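You operate a simulated robot arm through the tools that you are given. There is no shell and no other tool. Be economical: measure what you need, move in short steps, check, and stop when the job is done.

The job below is to be done with a simulated robot arm. You get a single attempt, and the scene is never put back.

TASK
Inspect the white board's joint under the lit lens and send it on.
Fine: on the grey mat; then lamp off, lens parked; a dull joint goes into the board holder, a shiny one back to its pad; leave the other boards alone.

It is judged by the outcome, as a careful person would: the job done as asked, and still so three seconds after it is handed in. It fails if anything else is knocked over, pushed out of place, dropped, spilled or broken.

THE ROBOT
A 6-joint arm with a fingered hand on a trunk, on a base that drives. Base frame: it is fixed to the floor where the robot stands at the start and does not move with it; the origin is under the middle of the robot, x ahead of it, y to its left, z up; the surface under the hand at the start is at about z = 780. Units: mm, rad, N and s.
With the tool pointing down near the work surface it reaches from about 420 to 820 mm from the robot's upright axis, wherever it stands. Its first joint turns from -2.897 to 2.897 rad. Places, roughly: grey mat top [500, 500, 800]; lamp switch [800, 300, 800]; lens arm [800, 600, 1000]. Payload 4 kg.
The TCP is the grasp point between the finger pads, 20 mm short of the fingertips. In the tool frame z runs along the fingers and y along their closing line. Largest opening 140 mm; the body of the gripper starts 54 mm behind the TCP. The gripper is a hand of 3 fingers: y runs from the thumb to the fingers, the wrist lies at [0, 0, -215] in the tool frame.
Orientation is told as [roll, pitch, yaw] about the base's x, y, z axes, in that order, counted from this pose: with the fingers straight down and closing along the base's y, the tool's x points along the base's -x, its y along +y and its z along -z.

THE INTERFACE
- The arm moves only by the tool move_arm. Its argument "series" is a list that holds one entry, the list of rows, each a list of 6 numbers: the shift along the tool's x, y, z in units of 30 mm (1.0 is 30 mm), then the turn, a rotation vector about the tool's x, y, z in units of 5 degrees (1.0 is 5 degrees). In form: [[[x, y, z, wx, wy, wz], ...]]. A call has 1 to 10 rows; each row shifts and turns the commanded pose from where the row before left it, along the tool's axes as they then stand. A call with a number of a shift or a turn outside -1 to 1 is refused whole. Rows are played at 5 a second. More than 50 mm and 0.15 rad between two rows, and nothing of the call is played. Where a pose cannot be reached the arm comes as near as it can. A force on the tool above 40 N (or 10 N above the force at the start of the call, whichever is more), or a blocked arm, ends the call early, and 0.2 s more pass. In this call time passes only in rows, and 0.2 s behind the last. It gives the time, the measured TCP pose, the force on the tool (base axes), the opening and the grip force at its end, in the units of the frame above (readings bear some noise), with the torque about the TCP (base axes, N m) and any sound that the robot's microphone picked up.
- Cameras (640 x 400 px; columns grow to the right, rows downward): "scene" is now at [59.3, 176.8, 1497.7]; the picture's right is [-0.13, -0.99, 0.00], its down [-0.53, 0.07, -0.84] and it looks along [0.84, -0.11, -0.54] (base axes); focal length 257 px, centre (320, 200). "wrist" rides on the gripper at [74, -43, -79] in the tool frame; the picture's right is [0.50, 0.87, 0.00], its down [-0.59, 0.34, -0.73] and it looks along [-0.64, 0.37, 0.68] (tool axes); focal length 275 px, centre (320, 200). There is no depth. A picture from a camera that has moved, and an enlarged one, comes with that camera's place and axes in the base frame and with its lens. The place of the scene camera against the robot may be out by one fixed shift of up to 12 mm in any direction.
- grab_frame(camera): a new picture of that camera. It takes no simulated time.
- raise_lower(by): slides the trunk up (or, below 0, down) by that many mm; the arm and the scene camera ride with it, the base frame stays. It gives what a move gives, with no picture.
- roll_base(legs): drives the robot by 1 to 6 legs, each [ahead, left, turn to the left] in mm, mm and rad, along the robot's own axes; the way and the turn of a leg run together, so that a leg with both is an arc; at most 1500 mm and 3.142 rad a leg. The arm and the cameras ride along, it lands a little off, and it stops where it bumps. It gives what a move gives.
- move_fingers(finger1, finger2, thumb_bend): sets how far each is bent, from 0 (flat) to 1 (curled in); at 0.3 the hand is open as for a grip, at 0.7 the pads meet at the TCP. One left out holds its place. A second passes; each finger stops where it meets its share of the squeeze, and holds until it gets a number again. It is the only way to open and close the hand. It gives what a move gives, with no picture; readings hold the bend of each and the force on the fingers (four entries, about 0 where the hand has none), thumb and palm.
- head_to(pan, tilt): turns the head with the scene camera to pan (to the left, within 2.094 rad either way) and tilt (down, from -0.506 to 1.204), counted from straight ahead of the robot. It gives what a move gives.
- zoom(camera, box): a new picture of the part [left, top, right, bottom] of that camera's present view, enlarged. It takes no simulated time.
- close_job(): hands the job in; it is judged then, once.

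Go step by step. Nothing tells you exact positions but the pictures and the camera data: compare them with the known pose of the tool, close in by small moves and look again before you grip or let go. The budget is 120 turns and 78 pictures, counting those below and the enlarged ones. Unless the task says otherwise, let go and move clear before handing in.

The tools are called after "Call:" as a command line: name --argument value ..., lists and objects as JSON in quotes. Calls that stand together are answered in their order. move_arm: Moves the arm, as the interface text tells. Its arguments: {"type":"object","properties":{"series":{"type":"array","items":{"type":"array","items":{"type":"array","items":{"type":"number"}}}}},"required":["series"]} The other tools are called the same way: raise_lower (by) slides the trunk up or down; move_fingers (finger1, finger2, thumb_bend) moves the fingers one by one; roll_base (legs) drives the base; head_to (pan, tilt) turns the head that bears the scene camera; grab_frame (camera) takes a picture; zoom (camera, box) takes an enlarged picture of a part of a camera's view; close_job () hands the job in.

At the start:

```text
clock: 0.0
ee_pos: [469.5, 130.5, 1288.2]
tool_rot: [0.001, -0.001, 0.0]
contact_force: [0.1, -0.7, 0.0]
wrist_torque: [-0.02, -0.04, -0.01]
gripper_width: 140.0
finger_force: 0.1
shape: jaw
bend: [0.3, 0.3, 0.3]
finger forces: [0.1, 0.0, 0.1, 0.0, 0.1, 0.1]
trunk travel left (down, up): [-75.0, 515.0]
robot x, y, heading: [-1.2, 0.1, -0.004]
head pan, tilt: [-0.134, 0.567]
```

scene: 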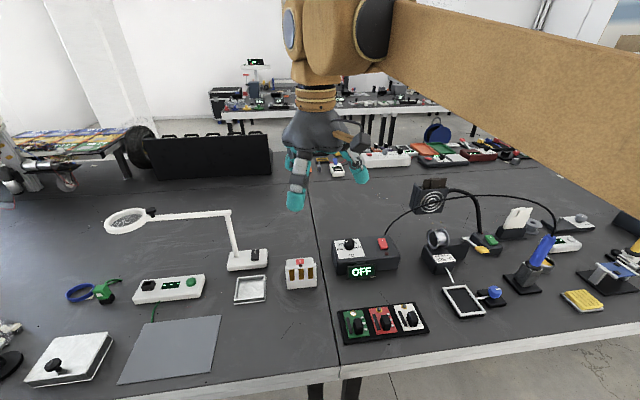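
wrist: 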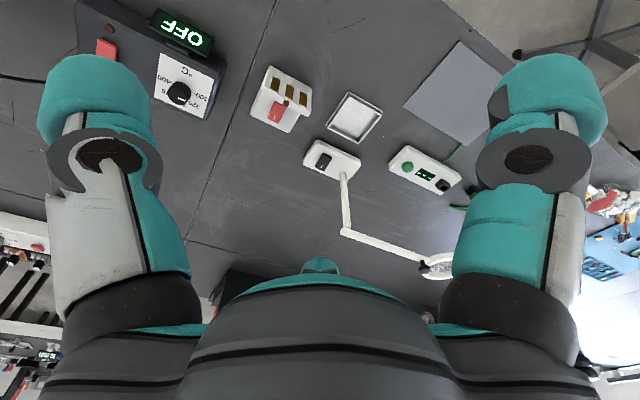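

I see a bench with a white lens arm on the left, a grey mat at front left, a tray with three boards (green, red, white) and a board holder. I'll zoom in for detail first.

Call:
zoom --camera "scene" --box '[320, 280, 460, 360]'

Call:
zoom --camera "scene" --box '[20, 200, 330, 394]'

Call:
zoom --camera "scene" --box '[380, 170, 640, 330]'

```text
4.57 times, centred on (390, 320) of scene
camera zoom: at [59.3, 176.8, 1497.7], right [-0.13, -0.99, 0.0], down [-0.53, 0.07, -0.84], along [0.84, -0.11, -0.54], focal length 1176 px, centre (0, -349)
```

zoom: 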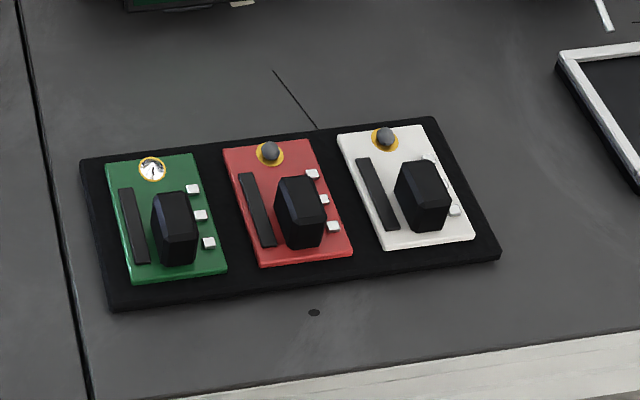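

```text
2.06 times, centred on (175, 297) of scene
camera zoom: at [59.3, 176.8, 1497.7], right [-0.13, -0.99, 0.0], down [-0.53, 0.07, -0.84], along [0.84, -0.11, -0.54], focal length 531 px, centre (619, -0)
```

zoom: 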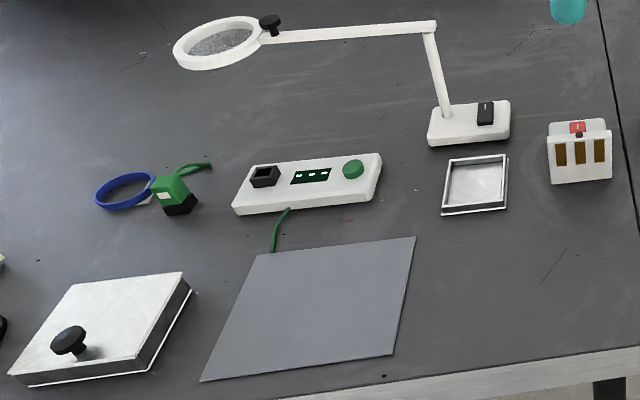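

```text
2.46 times, centred on (510, 250) of scene
camera zoom: at [59.3, 176.8, 1497.7], right [-0.13, -0.99, 0.0], down [-0.53, 0.07, -0.84], along [0.84, -0.11, -0.54], focal length 633 px, centre (-148, 77)
```

zoom: 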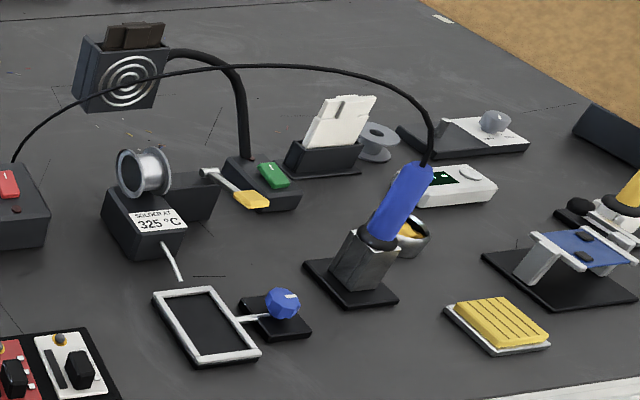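

The white board seems to be at about [480, -141, 798] in the tray, with a tall black block that can be gripped. The lens pivots on a post near [799, 400] and should swing over the mat. I'll move above the white board now.

Call:
move_arm --series '[[[0, -1, 1, 0, 0, 0], [0, -1, 1, 0, 0, 0], [0, -1, 1, 0, 0, 0], [0, -1, 1, 0, 0, 0], [0, -1, 1, 0, 0, 0], [0, -1, 1, 0, 0, 0], [0, -1, 1, 0, 0, 0], [0, -1, 1, 0, 0, 0], [-0.3, -1, 1, 0, 0, 0], [0, 0, 1, 0, 0, 0]]]'

Call:
grab_frame --camera "wrist"

Call:
grab_frame --camera "scene"

```text
clock: 2.2
ee_pos: [480.6, -143.2, 984.1]
tool_rot: [0.0, -0.002, -0.001]
contact_force: [0.1, -0.3, 0.3]
wrist_torque: [0.0, -0.03, 0.02]
gripper_width: 140.0
finger_force: 0.0
shape: jaw
bend: [0.3, 0.3, 0.3]
finger forces: [0.1, 0.0, 0.0, 0.0, 0.0, 0.0]
trunk travel left (down, up): [-75.0, 515.0]
robot x, y, heading: [3.8, -0.2, 0.002]
head pan, tilt: [-0.134, 0.567]
```

```text
72 pictures are left
camera wrist: at [406.2, -185.2, 1064.7], right [-0.5, 0.87, 0.0], down [0.59, 0.34, 0.73], along [0.64, 0.37, -0.68], focal length 275 px, centre (320, 200)
```

wrist: 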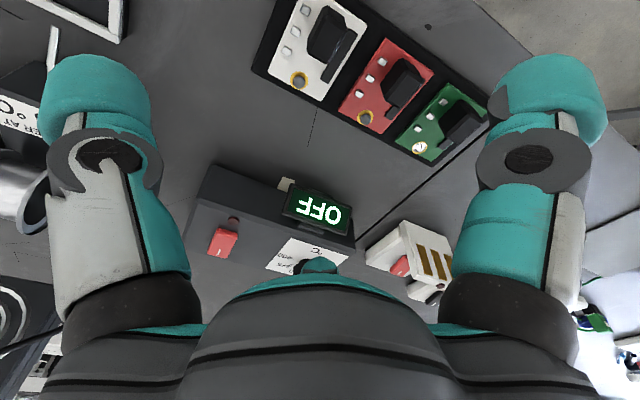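

```text
71 pictures are left
camera scene: at [59.6, 176.6, 1497.7], right [-0.13, -0.99, 0.0], down [-0.53, 0.07, -0.84], along [0.84, -0.11, -0.54], focal length 257 px, centre (320, 200)
```

scene: 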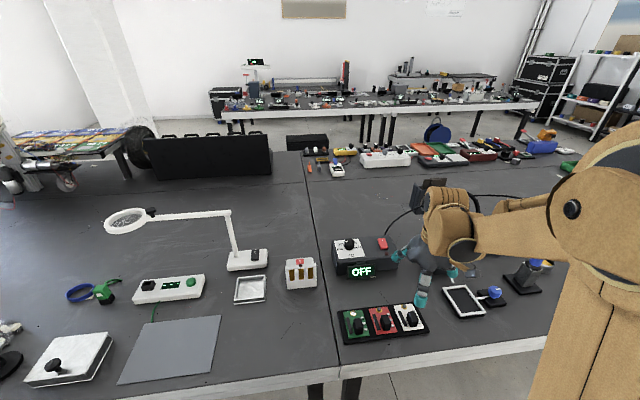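

The wrist camera shows the white board near the hand axis. I'll zoom in to locate its black block precisely.

Call:
zoom --camera "wrist" --box '[240, 0, 500, 162]'

```text
2.46 times, centred on (370, 81) of wrist
camera zoom: at [406.2, -185.2, 1064.7], right [-0.5, 0.87, 0.0], down [0.59, 0.34, 0.73], along [0.64, 0.37, -0.68], focal length 678 px, centre (197, 493)
```

zoom: 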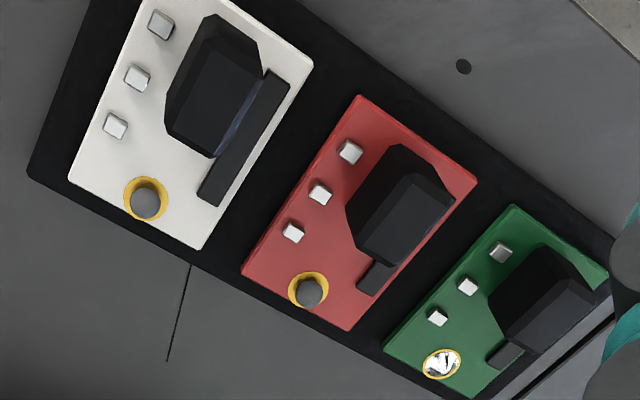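

The block's centre is near [467, -144], about 18 mm wide in y. I'll pre-close the fingers partway, line up and come down, then check.

Call:
move_fingers --finger1 0.48 --finger2 0.48 --thumb_bend 0.48

Call:
move_arm --series '[[[0.45, 0, 0.5, 0, 0, 0], [0, 0, 1, 0, 0, 0], [0, 0, 1, 0, 0, 0]]]'

Call:
grab_frame --camera "wrist"

Call:
zoom --camera "scene" --box '[320, 240, 480, 340]'

```text
clock: 3.2
ee_pos: [480.1, -141.7, 985.5]
tool_rot: [0.0, 0.0, -0.001]
contact_force: [-0.2, 0.7, 0.7]
wrist_torque: [0.02, 0.01, 0.0]
gripper_width: 70.4
finger_force: 0.0
shape: fingers
bend: [0.48, 0.48, 0.48]
finger forces: [0.0, 0.0, 0.1, 0.1, 0.0, 0.0]
trunk travel left (down, up): [-75.0, 515.0]
robot x, y, heading: [-2.4, 4.4, -0.003]
head pan, tilt: [-0.134, 0.567]
```

```text
clock: 4.0
ee_pos: [463.8, -141.4, 911.6]
tool_rot: [0.0, 0.002, -0.001]
contact_force: [-0.6, 0.2, 0.9]
wrist_torque: [-0.03, -0.01, 0.03]
gripper_width: 70.3
finger_force: 0.1
shape: fingers
bend: [0.48, 0.48, 0.48]
finger forces: [0.1, 0.1, 0.0, 0.0, 0.0, 0.1]
trunk travel left (down, up): [-75.0, 515.0]
robot x, y, heading: [-1.2, 0.6, 0.001]
head pan, tilt: [-0.134, 0.567]
```

```text
69 pictures are left
camera wrist: at [390.7, -183.5, 991.4], right [-0.5, 0.87, 0.0], down [0.59, 0.34, 0.73], along [0.64, 0.37, -0.68], focal length 275 px, centre (320, 200)
```

wrist: 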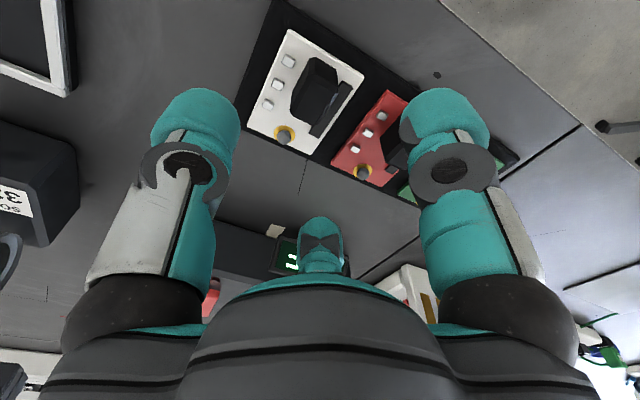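

```text
4.00 times, centred on (400, 290) of scene
camera zoom: at [59.8, 176.6, 1497.7], right [-0.13, -0.99, 0.0], down [-0.53, 0.07, -0.84], along [0.84, -0.11, -0.54], focal length 1029 px, centre (0, -160)
```

zoom: 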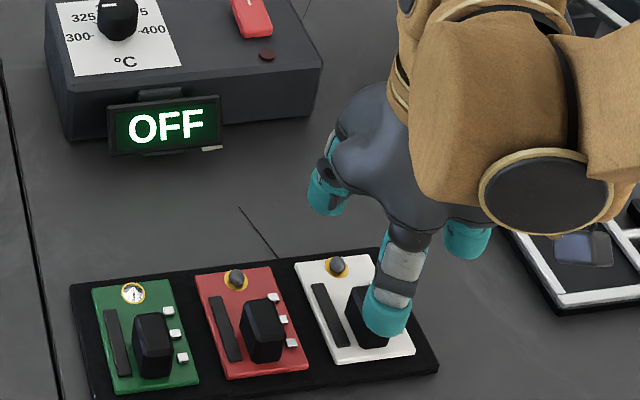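

Alignment looks good, within a few mm, with the thumb at -y and the two fingers at ±x on the +y side. I'll go down further and look again.

Call:
move_arm --series '[[[0, -0.1, 0.8, 0, 0, 0], [0, 0, 0.7, 0, 0, 0]]]'

Call:
zoom --camera "wrist" --box '[200, 50, 440, 200]'

```text
clock: 4.6
ee_pos: [467.6, -143.2, 868.5]
tool_rot: [0.0, -0.001, 0.001]
contact_force: [0.6, 0.3, 0.9]
wrist_torque: [-0.01, 0.02, 0.01]
gripper_width: 69.9
finger_force: 0.0
shape: fingers
bend: [0.48, 0.48, 0.48]
finger forces: [0.1, 0.0, 0.1, 0.0, 0.0, 0.0]
trunk travel left (down, up): [-75.0, 515.0]
robot x, y, heading: [-2.4, -0.6, -0.002]
head pan, tilt: [-0.134, 0.567]
```

```text
2.67 times, centred on (320, 125) of wrist
camera zoom: at [392.0, -185.9, 947.7], right [-0.5, 0.87, 0.0], down [0.59, 0.34, 0.73], along [0.64, 0.37, -0.68], focal length 734 px, centre (320, 400)
```

zoom: 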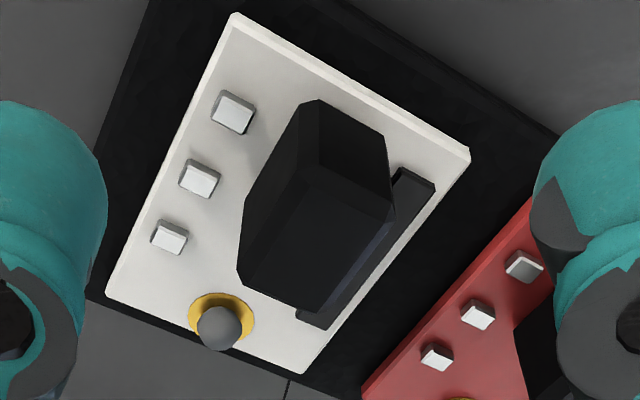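

The block spans x 454–484, y −152 to −134, and its top is at about z = 824. I'll lower the TCP to about 819 and close on it.

Call:
move_arm --series '[[[-0.04, 0, 0.8, 0, 0, 0], [0, 0, 0.8, 0, 0, 0]]]'

Call:
move_fingers --finger1 0.7 --finger2 0.7 --thumb_bend 0.7

Call:
grab_frame --camera "wrist"

```text
clock: 5.2
ee_pos: [465.2, -146.1, 822.3]
tool_rot: [0.0, -0.004, -0.002]
contact_force: [-3.1, -5.1, 31.5]
wrist_torque: [0.76, -1.57, -0.17]
gripper_width: 70.0
finger_force: 16.2
shape: fingers
bend: [0.48, 0.48, 0.48]
finger forces: [0.1, 31.8, 0.0, 0.0, 0.0, 0.1]
trunk travel left (down, up): [-75.0, 515.0]
robot x, y, heading: [-0.5, -0.5, 0.002]
head pan, tilt: [-0.134, 0.567]
```

```text
clock: 6.2
ee_pos: [465.1, -145.0, 822.9]
tool_rot: [-0.001, -0.002, 0.002]
contact_force: [3.0, -5.2, 35.2]
wrist_torque: [0.99, -2.1, -0.22]
gripper_width: 26.8
finger_force: 29.7
shape: fingers
bend: [0.62, 0.5, 0.63]
finger forces: [6.9, 39.8, 0.0, 0.0, 12.9, 0.0]
trunk travel left (down, up): [-75.0, 515.0]
robot x, y, heading: [-2.0, -1.4, 0.003]
head pan, tilt: [-0.134, 0.567]
```

```text
66 pictures are left
camera wrist: at [390.4, -187.3, 901.0], right [-0.5, 0.87, 0.0], down [0.59, 0.34, 0.74], along [0.64, 0.37, -0.68], focal length 275 px, centre (320, 200)
```

wrist: 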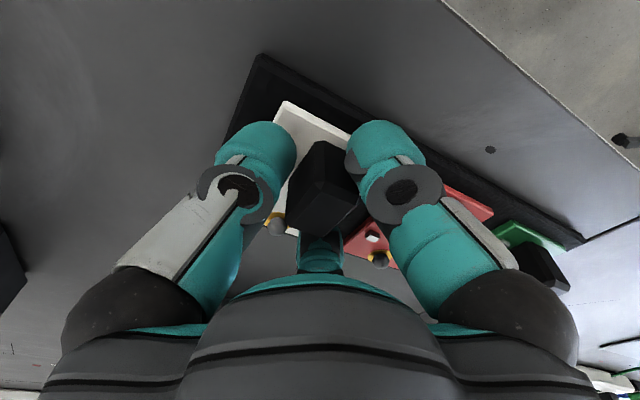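

Finger 2 came down on the board's chip strip. I'll open, rise a little and look before gripping again.

Call:
move_fingers --finger1 0.48 --finger2 0.48 --thumb_bend 0.48

Call:
move_arm --series '[[[0, 0, -0.7, 0, 0, 0], [0, 0, 0, 0, 0, 0]]]'

Call:
zoom --camera "wrist" --box '[200, 50, 440, 270]'

Call:
zoom --camera "scene" --box '[320, 260, 480, 360]'

```text
clock: 7.2
ee_pos: [465.0, -146.2, 821.5]
tool_rot: [0.0, -0.004, 0.002]
contact_force: [-2.6, -9.8, 39.6]
wrist_torque: [0.89, -2.0, -0.5]
gripper_width: 69.7
finger_force: 19.6
shape: fingers
bend: [0.48, 0.49, 0.48]
finger forces: [0.0, 39.9, 0.0, 0.0, 0.0, 0.1]
trunk travel left (down, up): [-75.0, 515.0]
robot x, y, heading: [-0.1, -0.6, -0.001]
head pan, tilt: [-0.134, 0.567]
```

```text
clock: 7.8
ee_pos: [466.0, -143.5, 840.8]
tool_rot: [0.0, 0.001, 0.001]
contact_force: [0.2, 0.6, 0.1]
wrist_torque: [0.03, 0.0, 0.05]
gripper_width: 69.7
finger_force: 0.0
shape: fingers
bend: [0.48, 0.48, 0.48]
finger forces: [0.0, 0.1, 0.1, 0.0, 0.1, 0.0]
trunk travel left (down, up): [-75.0, 515.0]
robot x, y, heading: [1.6, 0.5, 0.001]
head pan, tilt: [-0.134, 0.567]
```

```text
1.82 times, centred on (320, 160) of wrist
camera zoom: at [391.5, -185.5, 919.6], right [-0.5, 0.87, 0.0], down [0.59, 0.34, 0.73], along [0.64, 0.37, -0.68], focal length 500 px, centre (320, 273)
```

zoom: 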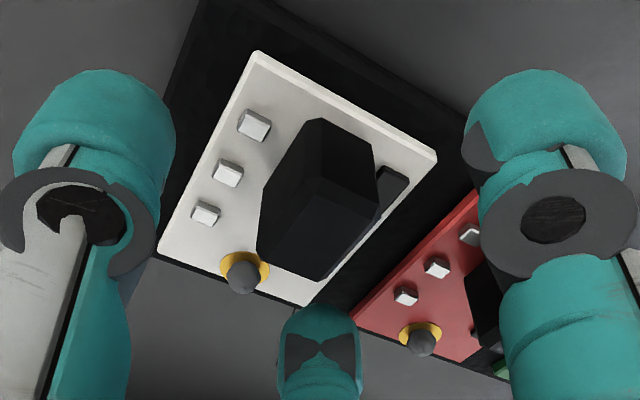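

```text
4.00 times, centred on (400, 310) of scene
camera zoom: at [59.6, 176.9, 1497.6], right [-0.13, -0.99, 0.0], down [-0.53, 0.07, -0.84], along [0.84, -0.11, -0.54], focal length 1029 px, centre (0, -240)
```

zoom: 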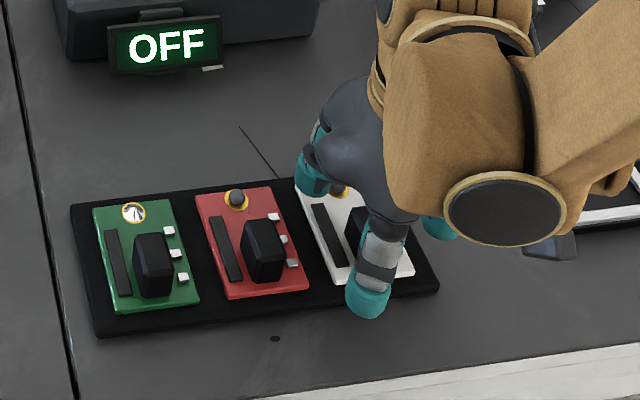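

The board looks unmoved. I'll close slightly higher, at TCP z of about 828, so the tips clear the chip strip.

Call:
move_arm --series '[[[-0.05, 0, 0.43, 0, 0, 0], [0, 0, 0, 0, 0, 0]]]'

Call:
move_fingers --finger1 0.7 --finger2 0.7 --thumb_bend 0.7

Call:
grab_frame --camera "wrist"

```text
clock: 8.4
ee_pos: [466.9, -143.8, 827.6]
tool_rot: [0.001, 0.002, 0.0]
contact_force: [-0.9, -0.3, -0.1]
wrist_torque: [0.02, 0.02, 0.0]
gripper_width: 69.7
finger_force: 0.0
shape: fingers
bend: [0.48, 0.48, 0.48]
finger forces: [0.0, 0.1, 0.1, 0.0, 0.1, 0.1]
trunk travel left (down, up): [-75.0, 515.0]
robot x, y, heading: [1.4, 1.3, 0.002]
head pan, tilt: [-0.134, 0.567]
```

```text
clock: 9.4
ee_pos: [466.2, -143.2, 828.0]
tool_rot: [-0.002, 0.0, 0.002]
contact_force: [-0.1, 0.6, -0.6]
wrist_torque: [-0.04, -0.01, 0.0]
gripper_width: 25.1
finger_force: 15.0
shape: fingers
bend: [0.61, 0.61, 0.65]
finger forces: [9.9, 10.0, 0.1, 0.0, 10.0, 0.1]
trunk travel left (down, up): [-75.0, 515.0]
robot x, y, heading: [-1.7, -2.3, 0.002]
head pan, tilt: [-0.134, 0.567]
```

```text
63 pictures are left
camera wrist: at [392.3, -186.0, 907.6], right [-0.5, 0.87, 0.0], down [0.59, 0.34, 0.73], along [0.64, 0.37, -0.68], focal length 275 px, centre (320, 200)
```

wrist: 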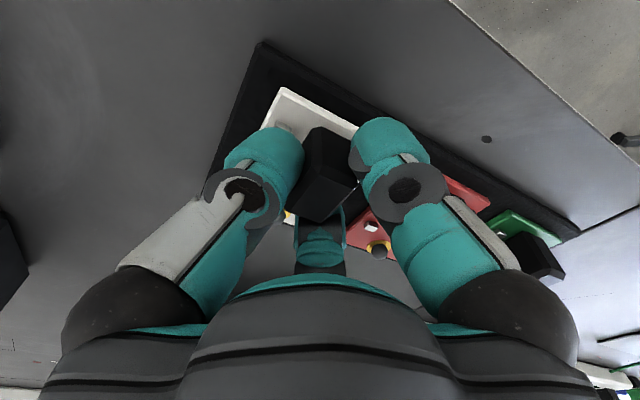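

All three fingers hold evenly at 10 N. I'll lift and check.

Call:
move_arm --series '[[[0, 0, -0.4, 0, 0, 0], [0, 0, -0.6, 0, 0, 0], [0, 0, -1, 0, 0, 0], [0, 0, -1, 0, 0, 0]]]'

Call:
grab_frame --camera "wrist"

Call:
zoom --camera "scene" --box '[320, 240, 480, 340]'

```text
clock: 10.4
ee_pos: [466.6, -140.4, 915.6]
tool_rot: [0.001, 0.0, 0.0]
contact_force: [-0.4, 0.8, -0.6]
wrist_torque: [0.02, 0.03, 0.0]
gripper_width: 24.8
finger_force: 14.7
shape: fingers
bend: [0.61, 0.61, 0.65]
finger forces: [9.8, 10.0, 0.0, 0.0, 10.0, 0.0]
trunk travel left (down, up): [-75.0, 515.0]
robot x, y, heading: [-1.2, -0.9, -0.002]
head pan, tilt: [-0.134, 0.567]
```

```text
62 pictures are left
camera wrist: at [393.6, -184.2, 995.5], right [-0.5, 0.87, 0.0], down [0.59, 0.34, 0.73], along [0.64, 0.37, -0.68], focal length 275 px, centre (320, 200)
```

wrist: 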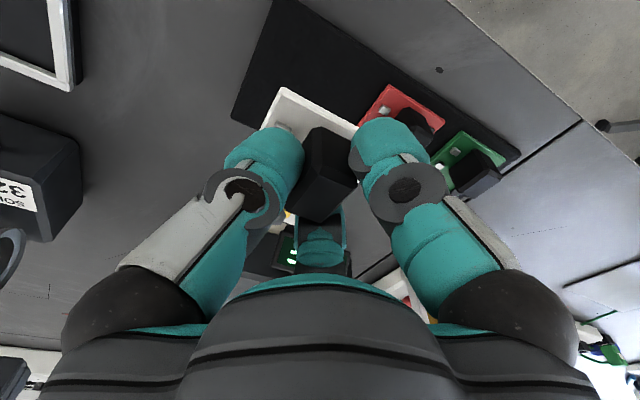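

```text
4.00 times, centred on (400, 290) of scene
camera zoom: at [59.0, 176.8, 1497.8], right [-0.13, -0.99, 0.0], down [-0.53, 0.07, -0.84], along [0.84, -0.11, -0.54], focal length 1029 px, centre (0, -160)
```

zoom: 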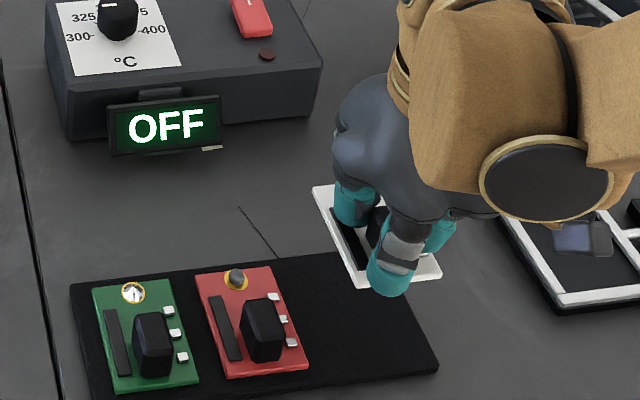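

The board is lifted cleanly. I'll carry it across to above the grey mat, aiming for the joint to end up near [512, 505].

Call:
move_arm --series '[[[0, 1, -0.5, 0, 0, 0], [0, 1, 0, 0, 0, 0], [0, 1, 0, 0, 0, 0], [0, 1, 0, 0, 0, 0], [0, 1, 0, 0, 0, 0], [0, 1, 0, 0, 0, 0], [0, 1, 0, 0, 0, 0], [0, 1, 0, 0, 0, 0], [0, 1, 0, 0, 0, 0], [0, 1, 0, 0, 0, 0]]]'

Call:
move_arm --series '[[[0, 1, 0, 0, 0, 0], [0, 1, 0, 0, 0, 0], [0, 1, 0, 0, 0, 0], [0, 1, 0, 0, 0, 0], [0, 1, 0, 0, 0, 0], [0, 1, 0, 0, 0, 0], [0, 1, 0, 0, 0, 0], [0, 1, 0, 0, 0, 0], [0, 1, 0, 0, 0, 0], [0, 1, 0, 0, 0, 0]]]'

Call:
grab_frame --camera "scene"

Call:
grab_frame --camera "wrist"

```text
clock: 12.6
ee_pos: [468.0, 158.2, 934.7]
tool_rot: [0.0, -0.001, 0.002]
contact_force: [0.3, -0.3, -0.7]
wrist_torque: [0.0, 0.04, 0.0]
gripper_width: 24.8
finger_force: 14.7
shape: fingers
bend: [0.61, 0.61, 0.65]
finger forces: [9.4, 9.9, 0.0, 0.0, 10.0, 0.0]
trunk travel left (down, up): [-75.0, 515.0]
robot x, y, heading: [-3.0, 0.9, 0.001]
head pan, tilt: [-0.134, 0.567]
```

```text
clock: 14.8
ee_pos: [467.1, 458.8, 935.1]
tool_rot: [-0.001, 0.0, 0.0]
contact_force: [0.3, -0.5, 0.2]
wrist_torque: [0.01, 0.01, -0.01]
gripper_width: 24.7
finger_force: 15.0
shape: fingers
bend: [0.61, 0.61, 0.65]
finger forces: [9.4, 9.9, 0.0, 0.0, 10.2, 0.0]
trunk travel left (down, up): [-75.0, 515.0]
robot x, y, heading: [-2.9, -3.7, -0.002]
head pan, tilt: [-0.134, 0.567]
```

```text
60 pictures are left
camera scene: at [59.5, 177.5, 1497.6], right [-0.13, -0.99, 0.0], down [-0.53, 0.07, -0.84], along [0.84, -0.11, -0.54], focal length 257 px, centre (320, 200)
```

scene: 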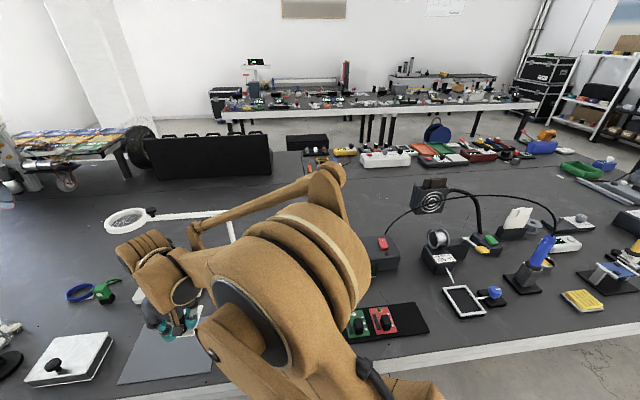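

```text
59 pictures are left
camera wrist: at [392.3, 415.2, 1014.8], right [-0.5, 0.87, 0.0], down [0.59, 0.34, 0.73], along [0.64, 0.37, -0.68], focal length 275 px, centre (320, 200)
```

wrist: 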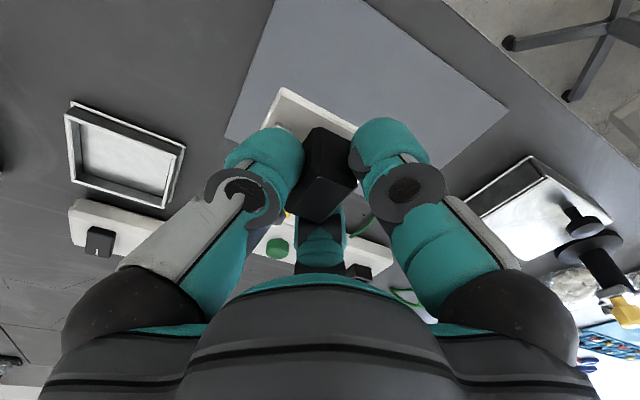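

The mat spans about x 417–578, y 413–626. I'll move to y = 505 and lower to just above it.

Call:
move_arm --series '[[[0, 0.75, 0.5, 0, 0, 0], [0, 0.75, 0.8, 0, 0, 0], [0, 0, 1, 0, 0, 0], [0, 0, 0.8, 0, 0, 0]]]'

Call:
move_arm --series '[[[0, 0, 0.2, 0, 0, 0], [0, 0, 0.2, 0, 0, 0]]]'

```text
clock: 15.8
ee_pos: [466.1, 503.3, 840.6]
tool_rot: [0.0, -0.001, -0.001]
contact_force: [0.1, 0.6, 0.8]
wrist_torque: [0.0, 0.03, -0.02]
gripper_width: 24.7
finger_force: 14.9
shape: fingers
bend: [0.61, 0.61, 0.65]
finger forces: [9.3, 9.7, 0.0, 0.0, 10.1, 0.0]
trunk travel left (down, up): [-75.0, 515.0]
robot x, y, heading: [-0.2, -2.0, -0.002]
head pan, tilt: [-0.134, 0.567]
```

```text
clock: 16.4
ee_pos: [467.4, 501.6, 828.1]
tool_rot: [-0.001, 0.001, 0.0]
contact_force: [-0.4, -0.3, -1.1]
wrist_torque: [-0.02, 0.04, 0.03]
gripper_width: 24.9
finger_force: 14.0
shape: fingers
bend: [0.61, 0.61, 0.65]
finger forces: [9.3, 9.8, 0.1, 0.1, 10.0, 0.1]
trunk travel left (down, up): [-75.0, 515.0]
robot x, y, heading: [-0.9, -0.9, -0.003]
head pan, tilt: [-0.134, 0.567]
```

Not in contact yet, so I'll lower in small steps.

Call:
move_arm --series '[[[0, 0, 0.1, 0, 0, 0], [0, 0, 0, 0, 0, 0]]]'

Call:
move_arm --series '[[[0, 0, 0.1, 0, 0, 0], [0, 0, 0, 0, 0, 0]]]'

Call:
zoom --camera "wrist" --box '[200, 60, 440, 210]'

```text
clock: 17.0
ee_pos: [466.9, 501.8, 825.2]
tool_rot: [0.0, 0.001, -0.001]
contact_force: [-0.1, -0.3, -0.8]
wrist_torque: [-0.02, 0.03, -0.04]
gripper_width: 24.6
finger_force: 14.6
shape: fingers
bend: [0.61, 0.61, 0.65]
finger forces: [9.3, 9.8, 0.1, 0.0, 10.1, 0.0]
trunk travel left (down, up): [-75.0, 515.0]
robot x, y, heading: [3.0, 2.7, -0.0]
head pan, tilt: [-0.134, 0.567]
```

```text
clock: 17.6
ee_pos: [467.3, 501.3, 822.7]
tool_rot: [0.001, 0.0, 0.0]
contact_force: [-0.6, -0.4, 0.1]
wrist_torque: [0.02, 0.01, 0.02]
gripper_width: 24.6
finger_force: 14.3
shape: fingers
bend: [0.61, 0.61, 0.65]
finger forces: [9.3, 9.8, 0.0, 0.0, 10.1, 0.0]
trunk travel left (down, up): [-75.0, 515.0]
robot x, y, heading: [0.8, 1.8, 0.002]
head pan, tilt: [-0.134, 0.567]
```

```text
2.67 times, centred on (320, 135) of wrist
camera zoom: at [393.0, 459.3, 901.4], right [-0.5, 0.87, 0.0], down [0.59, 0.34, 0.73], along [0.64, 0.37, -0.68], focal length 734 px, centre (320, 373)
```

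zoom: 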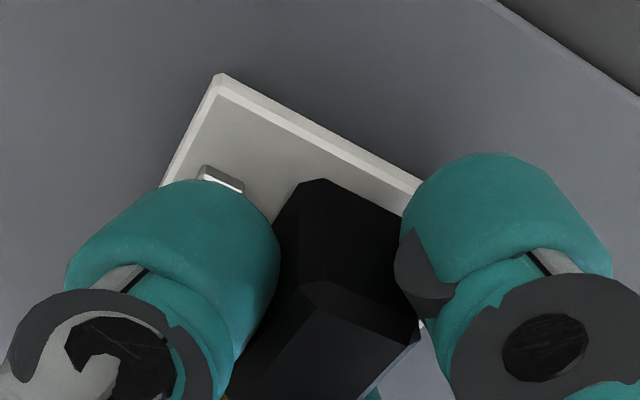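

Call:
move_arm --series '[[[0, 0, 0.1, 0, 0, 0], [0, 0, 0, 0, 0, 0]]]'

Call:
move_arm --series '[[[0, 0, 0.07, 0, 0, 0], [0, 0, 0, 0, 0, 0]]]'

Call:
move_arm --series '[[[0, 0, 0.07, 0, 0, 0], [0, 0, 0, 0, 0, 0]]]'

```text
clock: 18.2
ee_pos: [467.3, 500.3, 820.8]
tool_rot: [0.0, 0.001, -0.001]
contact_force: [0.8, 0.8, 8.0]
wrist_torque: [0.08, -0.06, 0.02]
gripper_width: 24.3
finger_force: 16.1
shape: fingers
bend: [0.61, 0.61, 0.65]
finger forces: [10.3, 11.3, 0.1, 0.0, 10.5, 0.1]
trunk travel left (down, up): [-75.0, 515.0]
robot x, y, heading: [2.3, 1.7, 0.001]
head pan, tilt: [-0.134, 0.567]
```

```text
clock: 18.8
ee_pos: [468.2, 500.4, 817.9]
tool_rot: [0.001, -0.001, 0.0]
contact_force: [3.2, 4.2, 26.1]
wrist_torque: [0.28, -0.09, -0.02]
gripper_width: 23.7
finger_force: 19.2
shape: fingers
bend: [0.61, 0.61, 0.66]
finger forces: [11.6, 15.3, 0.0, 0.1, 12.4, 0.1]
trunk travel left (down, up): [-75.0, 515.0]
robot x, y, heading: [-1.6, 2.1, -0.001]
head pan, tilt: [-0.134, 0.567]
```

```text
clock: 19.4
ee_pos: [466.2, 499.8, 816.9]
tool_rot: [0.001, -0.002, 0.0]
contact_force: [3.0, 3.6, 39.1]
wrist_torque: [0.31, -0.16, 0.03]
gripper_width: 23.4
finger_force: 22.4
shape: fingers
bend: [0.61, 0.61, 0.66]
finger forces: [12.6, 16.3, 0.0, 0.1, 14.7, 0.0]
trunk travel left (down, up): [-75.0, 515.0]
robot x, y, heading: [-2.7, 1.3, -0.004]
head pan, tilt: [-0.134, 0.567]
```

Contact happened at TCP z of about 821, so the board is resting on the mat. I'll back off the excess pressure, release and rise.

Call:
move_arm --series '[[[0, 0, -0.14, 0, 0, 0], [0, 0, 0, 0, 0, 0]]]'

Call:
move_fingers --finger1 0.48 --finger2 0.48 --thumb_bend 0.48

Call:
move_arm --series '[[[0, 0, -0.5, 0, 0, 0], [0, 0, -1, 0, 0, 0], [0, 0, -1, 0, 0, 0], [0, 0, -1, 0, 0, 0], [0, 0, -1, 0, 0, 0], [0, 0, -1, 0, 0, 0]]]'

Call:
grab_frame --camera "wrist"

```text
clock: 20.0
ee_pos: [466.9, 502.0, 819.3]
tool_rot: [-0.001, -0.001, 0.0]
contact_force: [-0.2, -0.7, 0.6]
wrist_torque: [-0.04, 0.01, -0.04]
gripper_width: 23.9
finger_force: 15.3
shape: fingers
bend: [0.61, 0.61, 0.66]
finger forces: [9.5, 10.8, 0.0, 0.1, 11.0, 0.1]
trunk travel left (down, up): [-75.0, 515.0]
robot x, y, heading: [-1.3, -1.9, -0.002]
head pan, tilt: [-0.134, 0.567]
```

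```text
clock: 21.0
ee_pos: [468.2, 502.3, 820.1]
tool_rot: [0.0, 0.001, 0.001]
contact_force: [-0.4, 0.8, 0.2]
wrist_torque: [0.02, 0.01, 0.01]
gripper_width: 70.1
finger_force: 0.1
shape: fingers
bend: [0.48, 0.48, 0.48]
finger forces: [0.1, 0.1, 0.0, 0.1, 0.1, 0.0]
trunk travel left (down, up): [-75.0, 515.0]
robot x, y, heading: [0.6, -0.3, 0.001]
head pan, tilt: [-0.134, 0.567]
```

```text
clock: 22.4
ee_pos: [469.1, 502.0, 982.6]
tool_rot: [0.0, 0.0, -0.001]
contact_force: [0.1, 0.7, 0.1]
wrist_torque: [0.02, 0.02, -0.02]
gripper_width: 70.0
finger_force: 0.0
shape: fingers
bend: [0.48, 0.48, 0.48]
finger forces: [0.0, 0.1, 0.0, 0.0, 0.0, 0.1]
trunk travel left (down, up): [-75.0, 515.0]
robot x, y, heading: [-1.7, -1.2, -0.002]
head pan, tilt: [-0.134, 0.567]
```

```text
57 pictures are left
camera wrist: at [393.2, 460.0, 1063.8], right [-0.5, 0.87, 0.0], down [0.59, 0.34, 0.73], along [0.64, 0.37, -0.68], focal length 275 px, centre (320, 200)
```

wrist: 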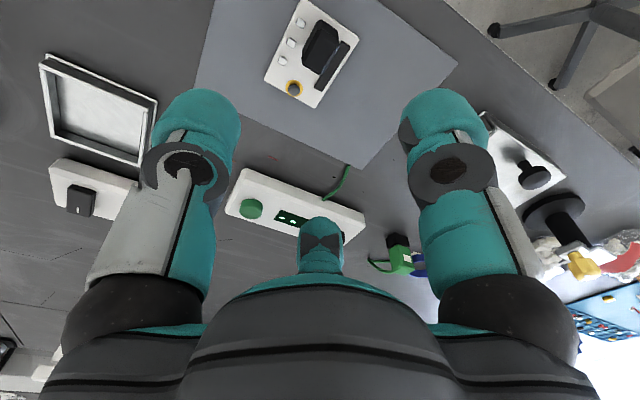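

The board sits on the mat and the hand is clear. I'll raise the arm and bring it to the middle so I can look at the lens before driving left.

Call:
move_arm --series '[[[0, -1, -1, 0, 0, 0], [0, -1, -1, 0, 0, 0], [0, -1, -1, 0, 0, 0], [0, -1, -1, 0, 0, 0], [0, -1, -1, 0, 0, 0], [0, -1, -1, 0, 0, 0], [0, -1, -1, 0, 0, 0], [0, -1, -1, 0, 0, 0], [0, -1, 0, 0, 0, 0], [0, -1, 0, 0, 0, 0]]]'

Call:
roll_base --legs '[[0, 480, 0]]'

Call:
grab_frame --camera "scene"

```text
clock: 24.6
ee_pos: [468.0, 198.9, 1226.7]
tool_rot: [0.0, 0.0, 0.0]
contact_force: [-0.2, -0.4, 0.6]
wrist_torque: [0.01, 0.0, 0.0]
gripper_width: 69.8
finger_force: 0.0
shape: fingers
bend: [0.48, 0.48, 0.48]
finger forces: [0.0, 0.0, 0.1, 0.0, 0.0, 0.1]
trunk travel left (down, up): [-75.0, 515.0]
robot x, y, heading: [-0.8, -0.6, -0.004]
head pan, tilt: [-0.134, 0.567]
```

```text
clock: 27.5
ee_pos: [464.0, 688.1, 1226.5]
tool_rot: [0.0, 0.002, 0.009]
contact_force: [-0.3, -0.6, 0.2]
wrist_torque: [-0.02, 0.02, 0.01]
gripper_width: 69.9
finger_force: 0.1
shape: fingers
bend: [0.48, 0.48, 0.48]
finger forces: [0.0, 0.0, 0.0, 0.1, 0.1, 0.1]
trunk travel left (down, up): [-75.0, 515.0]
robot x, y, heading: [0.0, 481.4, 0.008]
head pan, tilt: [-0.134, 0.567]
```

```text
56 pictures are left
camera scene: at [55.5, 662.1, 1497.7], right [-0.13, -0.99, 0.0], down [-0.53, 0.07, -0.84], along [0.84, -0.11, -0.54], focal length 257 px, centre (320, 200)
```

scene: 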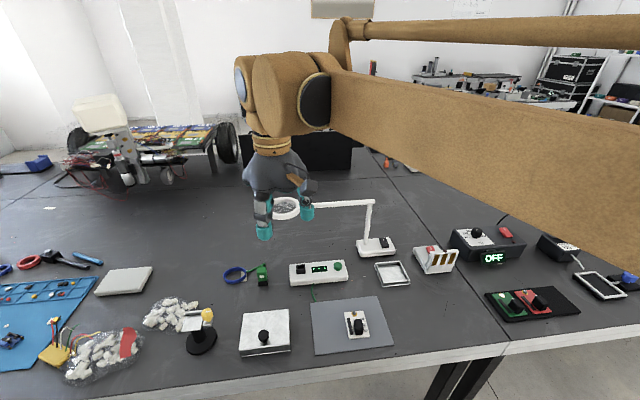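

The base is at y ≈ 481. I'll zoom in on the lens and its knob.

Call:
zoom --camera "scene" --box '[250, 180, 410, 280]'

Call:
grab_frame --camera "wrist"

```text
4.00 times, centred on (330, 230) of scene
camera zoom: at [55.5, 662.1, 1497.7], right [-0.13, -0.99, 0.0], down [-0.53, 0.07, -0.84], along [0.84, -0.11, -0.54], focal length 1029 px, centre (280, 80)
```

zoom: 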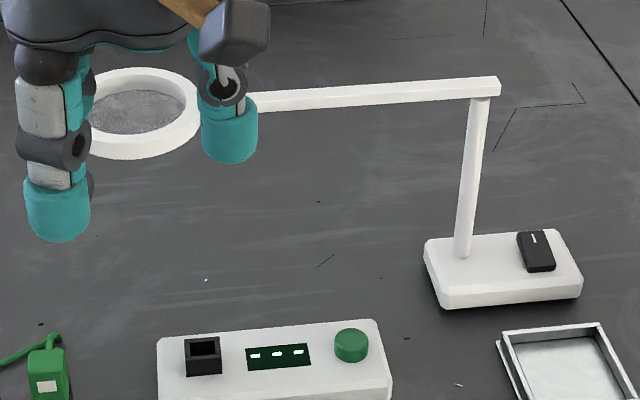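

```text
54 pictures are left
camera wrist: at [389.7, 645.9, 1306.3], right [-0.51, 0.86, 0.0], down [0.58, 0.34, 0.73], along [0.63, 0.37, -0.68], focal length 275 px, centre (320, 200)
```

wrist: 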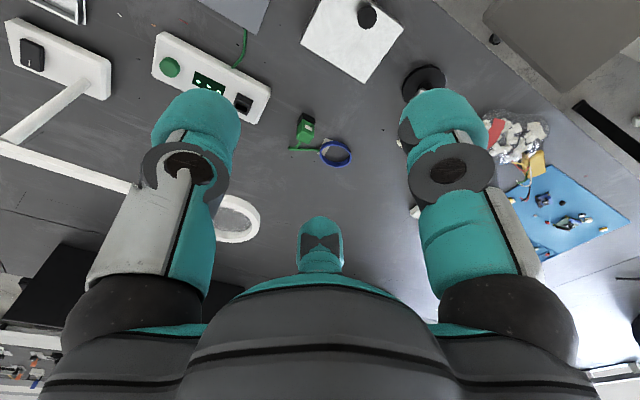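

The post is at about [790, 390] and the lens at about [798, 695, 1000], with the knob just inboard near [825, 638, 1015]. I'll move the hand nearer to view the knob from the wrist camera.

Call:
move_arm --series '[[[-0.9, -0.3, 0.2, 0, 0, 0], [-0.9, -0.3, 0.2, 0, 0, 0], [-0.9, -0.3, 0.2, 0, 0, 0], [-0.9, -0.3, 0.2, 0, 0, 0], [-0.9, -0.3, 0.2, 0, 0, 0], [-0.9, -0.3, 0.2, 0, 0, 0], [-0.9, -0.3, 0.2, 0, 0, 0], [-0.9, -0.3, 0.2, 0, 0, 0], [-0.9, -0.3, 0.2, 0, 0, 0], [-0.9, -0.3, 0.2, 0, 0, 0]]]'

Call:
grab_frame --camera "wrist"

Call:
grab_frame --camera "scene"

```text
clock: 29.7
ee_pos: [735.2, 600.4, 1163.3]
tool_rot: [-0.001, 0.0, 0.01]
contact_force: [0.1, 0.1, -0.2]
wrist_torque: [-0.01, 0.0, 0.02]
gripper_width: 69.9
finger_force: 0.1
shape: fingers
bend: [0.48, 0.48, 0.48]
finger forces: [0.0, 0.0, 0.0, 0.0, 0.0, 0.0]
trunk travel left (down, up): [-75.0, 515.0]
robot x, y, heading: [-2.8, 483.7, 0.008]
head pan, tilt: [-0.134, 0.567]
```

```text
53 pictures are left
camera wrist: at [661.3, 557.6, 1243.1], right [-0.51, 0.86, 0.0], down [0.59, 0.34, 0.73], along [0.63, 0.37, -0.68], focal length 275 px, centre (320, 200)
```

wrist: 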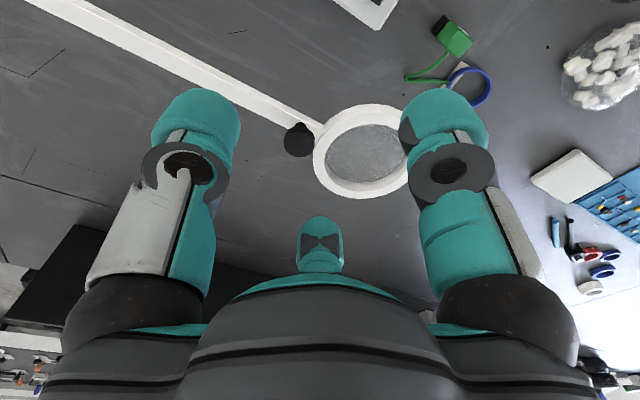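

```text
52 pictures are left
camera scene: at [56.6, 661.5, 1497.7], right [-0.13, -0.99, 0.0], down [-0.53, 0.07, -0.84], along [0.84, -0.11, -0.54], focal length 257 px, centre (320, 200)
```

scene: 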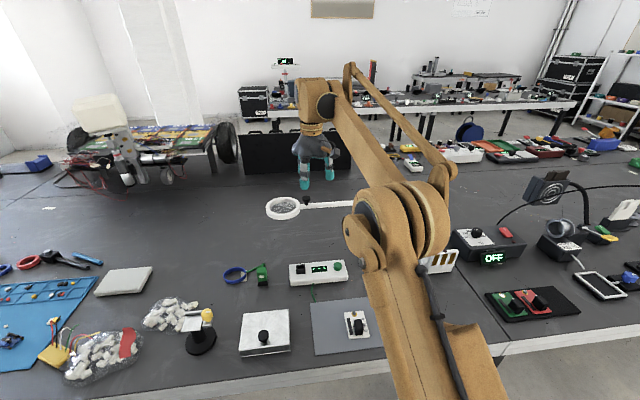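

Call:
zoom --camera "wrist" --box '[240, 85, 440, 210]'

Call:
zoom --camera "scene" --box '[250, 170, 380, 250]'

```text
3.20 times, centred on (340, 148) of wrist
camera zoom: at [661.3, 557.6, 1243.1], right [-0.51, 0.86, 0.0], down [0.59, 0.34, 0.73], along [0.63, 0.37, -0.68], focal length 881 px, centre (256, 368)
```

zoom: 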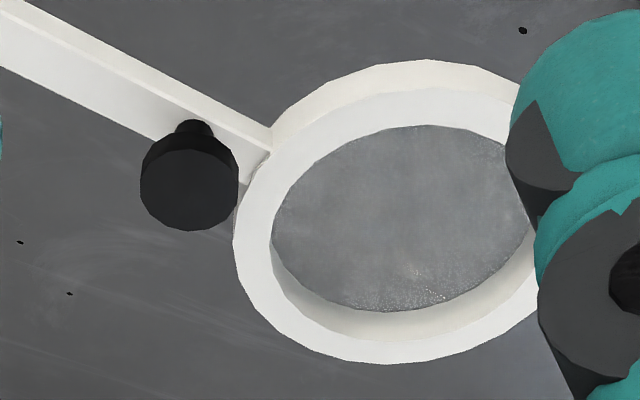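

```text
4.92 times, centred on (315, 210) of scene
camera zoom: at [56.6, 661.5, 1497.7], right [-0.13, -0.99, 0.0], down [-0.53, 0.07, -0.84], along [0.84, -0.11, -0.54], focal length 1267 px, centre (345, 151)
```

zoom: 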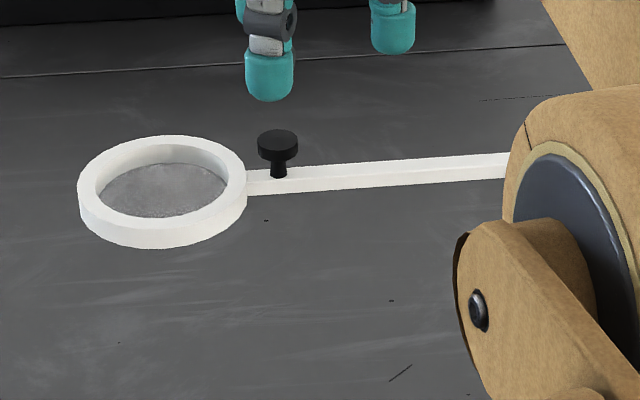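

The knob is a mushroom on top of the bar, its top near [798, 616, 1036], and the lens centre is about [790, 688]. The board's joint at [519, 502] lies at the same radius from the post. I'll move above the knob.

Call:
move_arm --series '[[[-0.7, 0.2, 0.6, 0, 0, 0], [-0.7, 0.2, 0.6, 0, 0, 0], [-0.7, 0.14, 0.6, 0, 0, 0]]]'

Call:
zoom --camera "wrist" --box '[160, 50, 480, 250]'

Call:
zoom --camera "scene" --box '[250, 150, 380, 230]'

```text
clock: 30.5
ee_pos: [769.0, 612.4, 1110.0]
tool_rot: [-0.001, 0.0, 0.01]
contact_force: [0.4, -0.1, 0.4]
wrist_torque: [-0.01, -0.03, -0.01]
gripper_width: 70.0
finger_force: 0.0
shape: fingers
bend: [0.48, 0.48, 0.48]
finger forces: [0.0, 0.0, 0.1, 0.0, 0.0, 0.0]
out of reach, approached as far as the arm can: row 2, 3
trunk travel left (down, up): [-75.0, 515.0]
robot x, y, heading: [-1.7, 481.0, 0.008]
head pan, tilt: [-0.134, 0.567]
```

```text
2.00 times, centred on (320, 150) of wrist
camera zoom: at [694.4, 569.4, 1188.7], right [-0.51, 0.86, 0.0], down [0.58, 0.34, 0.73], along [0.63, 0.37, -0.68], focal length 551 px, centre (320, 300)
```

zoom: 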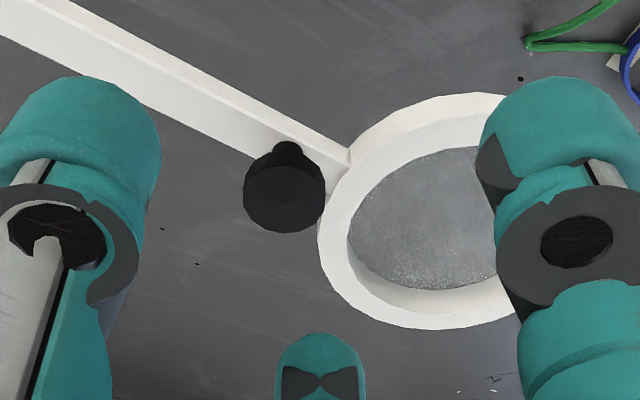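

```text
4.92 times, centred on (315, 190) of scene
camera zoom: at [55.2, 661.6, 1497.8], right [-0.13, -0.99, 0.0], down [-0.53, 0.07, -0.84], along [0.84, -0.11, -0.54], focal length 1267 px, centre (345, 249)
```

zoom: 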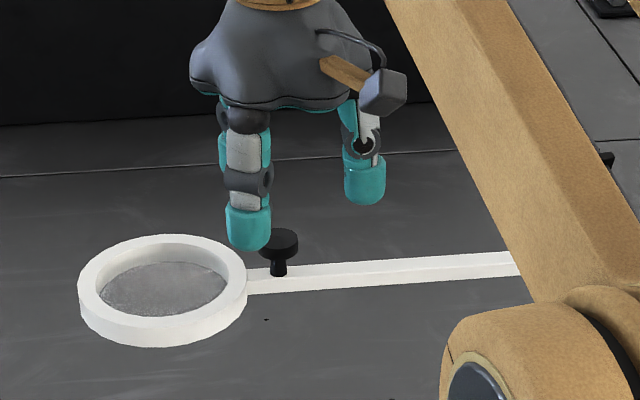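

That was just out of reach, so I'll drive the base ahead 70 mm.

Call:
move_arm --series '[[[0.8, 0, -0.3, 0, 0, 0], [0.8, 0, 0, 0, 0, 0]]]'

Call:
roll_base --legs '[[70, 0, -0.008]]'

```text
clock: 31.1
ee_pos: [722.2, 612.6, 1117.1]
tool_rot: [-0.001, 0.0, 0.009]
contact_force: [-0.1, -0.3, 0.9]
wrist_torque: [0.02, -0.02, 0.02]
gripper_width: 69.9
finger_force: 0.1
shape: fingers
bend: [0.48, 0.48, 0.48]
finger forces: [0.0, 0.1, 0.0, 0.0, 0.0, 0.0]
trunk travel left (down, up): [-75.0, 515.0]
robot x, y, heading: [-0.4, 482.6, 0.004]
head pan, tilt: [-0.134, 0.567]
```

```text
clock: 32.1
ee_pos: [796.3, 606.9, 1117.6]
tool_rot: [0.0, 0.001, 0.0]
contact_force: [-0.1, 0.1, 0.1]
wrist_torque: [0.01, 0.03, 0.0]
gripper_width: 70.0
finger_force: 0.0
shape: fingers
bend: [0.48, 0.48, 0.48]
finger forces: [0.0, 0.0, 0.0, 0.0, 0.1, 0.1]
trunk travel left (down, up): [-75.0, 515.0]
robot x, y, heading: [62.9, 488.1, -0.002]
head pan, tilt: [-0.134, 0.567]
```

The base moved without bumping. I'll lower toward the knob and check.

Call:
move_arm --series '[[[0, 0.3, 0.8, 0, 0, 0], [0, 0, 0.9, 0, 0, 0]]]'

Call:
zoom --camera "wrist" --box '[160, 50, 480, 250]'

Call:
zoom --camera "scene" --box '[250, 150, 380, 230]'

```text
clock: 32.7
ee_pos: [794.9, 614.7, 1066.6]
tool_rot: [0.0, 0.001, 0.0]
contact_force: [0.0, -0.7, -0.1]
wrist_torque: [0.02, 0.0, 0.0]
gripper_width: 69.9
finger_force: 0.2
shape: fingers
bend: [0.48, 0.48, 0.48]
finger forces: [0.1, 0.1, 0.0, 0.0, 0.0, 0.0]
trunk travel left (down, up): [-75.0, 515.0]
robot x, y, heading: [69.2, 479.7, -0.002]
head pan, tilt: [-0.134, 0.567]
```

```text
2.00 times, centred on (320, 150) of wrist
camera zoom: at [720.9, 573.2, 1147.5], right [-0.5, 0.87, 0.0], down [0.59, 0.34, 0.73], along [0.64, 0.37, -0.68], focal length 551 px, centre (320, 300)
```

zoom: 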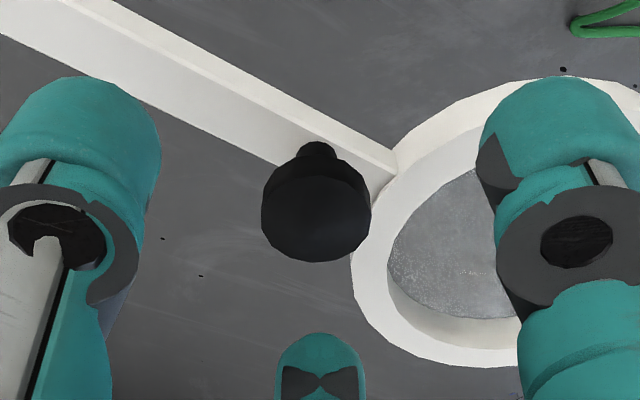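

```text
4.92 times, centred on (315, 190) of scene
camera zoom: at [128.0, 661.4, 1497.7], right [-0.13, -0.99, 0.0], down [-0.53, 0.07, -0.84], along [0.84, -0.11, -0.54], focal length 1267 px, centre (345, 249)
```

zoom: 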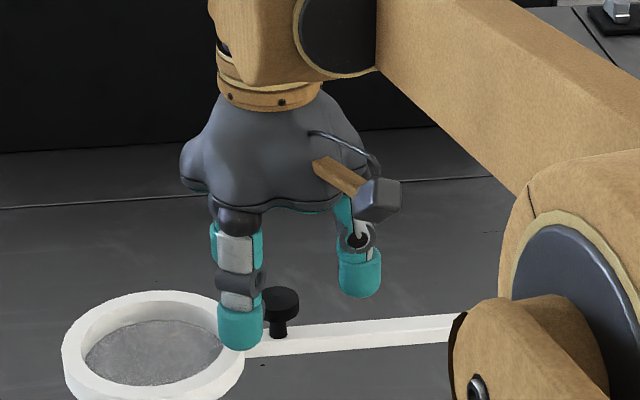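

The knob centre is about [800, 618], with a cap about 30 mm wide. I'll narrow the fingers a bit to clear the ring, adjust, and lower to z ≈ 1034.

Call:
move_fingers --finger1 0.53 --finger2 0.53 --thumb_bend 0.53

Call:
move_arm --series '[[[-0.17, 0.1, 0.4, 0, 0, 0], [0, 0, 0.65, 0, 0, 0]]]'

Call:
zoom --camera "wrist" --box '[160, 90, 480, 290]'

Call:
zoom --camera "scene" --box '[250, 160, 380, 240]'

```text
clock: 33.7
ee_pos: [796.3, 615.6, 1067.3]
tool_rot: [0.0, 0.0, 0.0]
contact_force: [0.3, 0.9, -0.1]
wrist_torque: [0.0, -0.01, 0.02]
gripper_width: 54.4
finger_force: 0.1
shape: fingers
bend: [0.53, 0.53, 0.53]
finger forces: [0.0, 0.0, 0.0, 0.1, 0.0, 0.0]
trunk travel left (down, up): [-75.0, 515.0]
robot x, y, heading: [71.2, 484.3, 0.001]
head pan, tilt: [-0.134, 0.567]
```

```text
clock: 34.3
ee_pos: [799.8, 618.9, 1038.7]
tool_rot: [0.0, 0.0, 0.0]
contact_force: [0.0, 0.4, 3.8]
wrist_torque: [-0.23, -0.04, 0.04]
gripper_width: 54.3
finger_force: 2.3
shape: fingers
bend: [0.53, 0.53, 0.53]
finger forces: [0.0, 0.1, 0.0, 0.0, 4.3, 0.1]
trunk travel left (down, up): [-75.0, 515.0]
robot x, y, heading: [69.1, 484.3, 0.0]
head pan, tilt: [-0.134, 0.567]
```

```text
2.00 times, centred on (320, 190) of wrist
camera zoom: at [725.2, 575.7, 1118.7], right [-0.5, 0.87, 0.0], down [0.59, 0.34, 0.73], along [0.64, 0.37, -0.68], focal length 551 px, centre (320, 220)
```

zoom: 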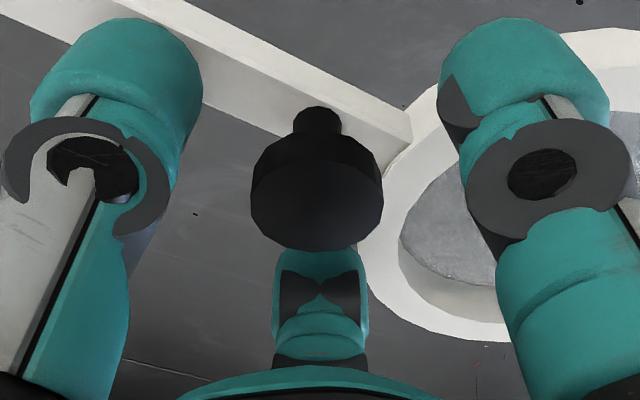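

```text
4.92 times, centred on (315, 200) of scene
camera zoom: at [127.1, 661.3, 1497.8], right [-0.13, -0.99, 0.0], down [-0.53, 0.07, -0.84], along [0.84, -0.11, -0.54], focal length 1267 px, centre (345, 200)
```

zoom: 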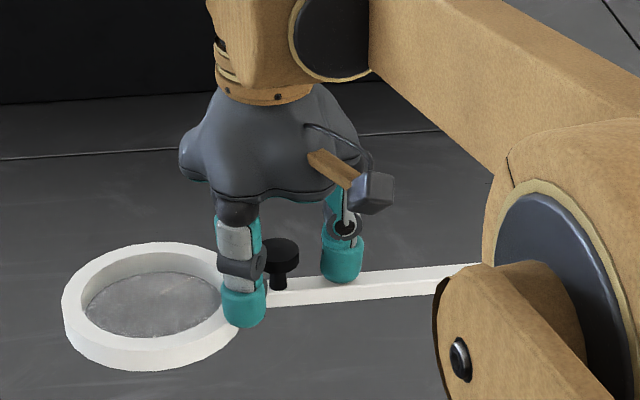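

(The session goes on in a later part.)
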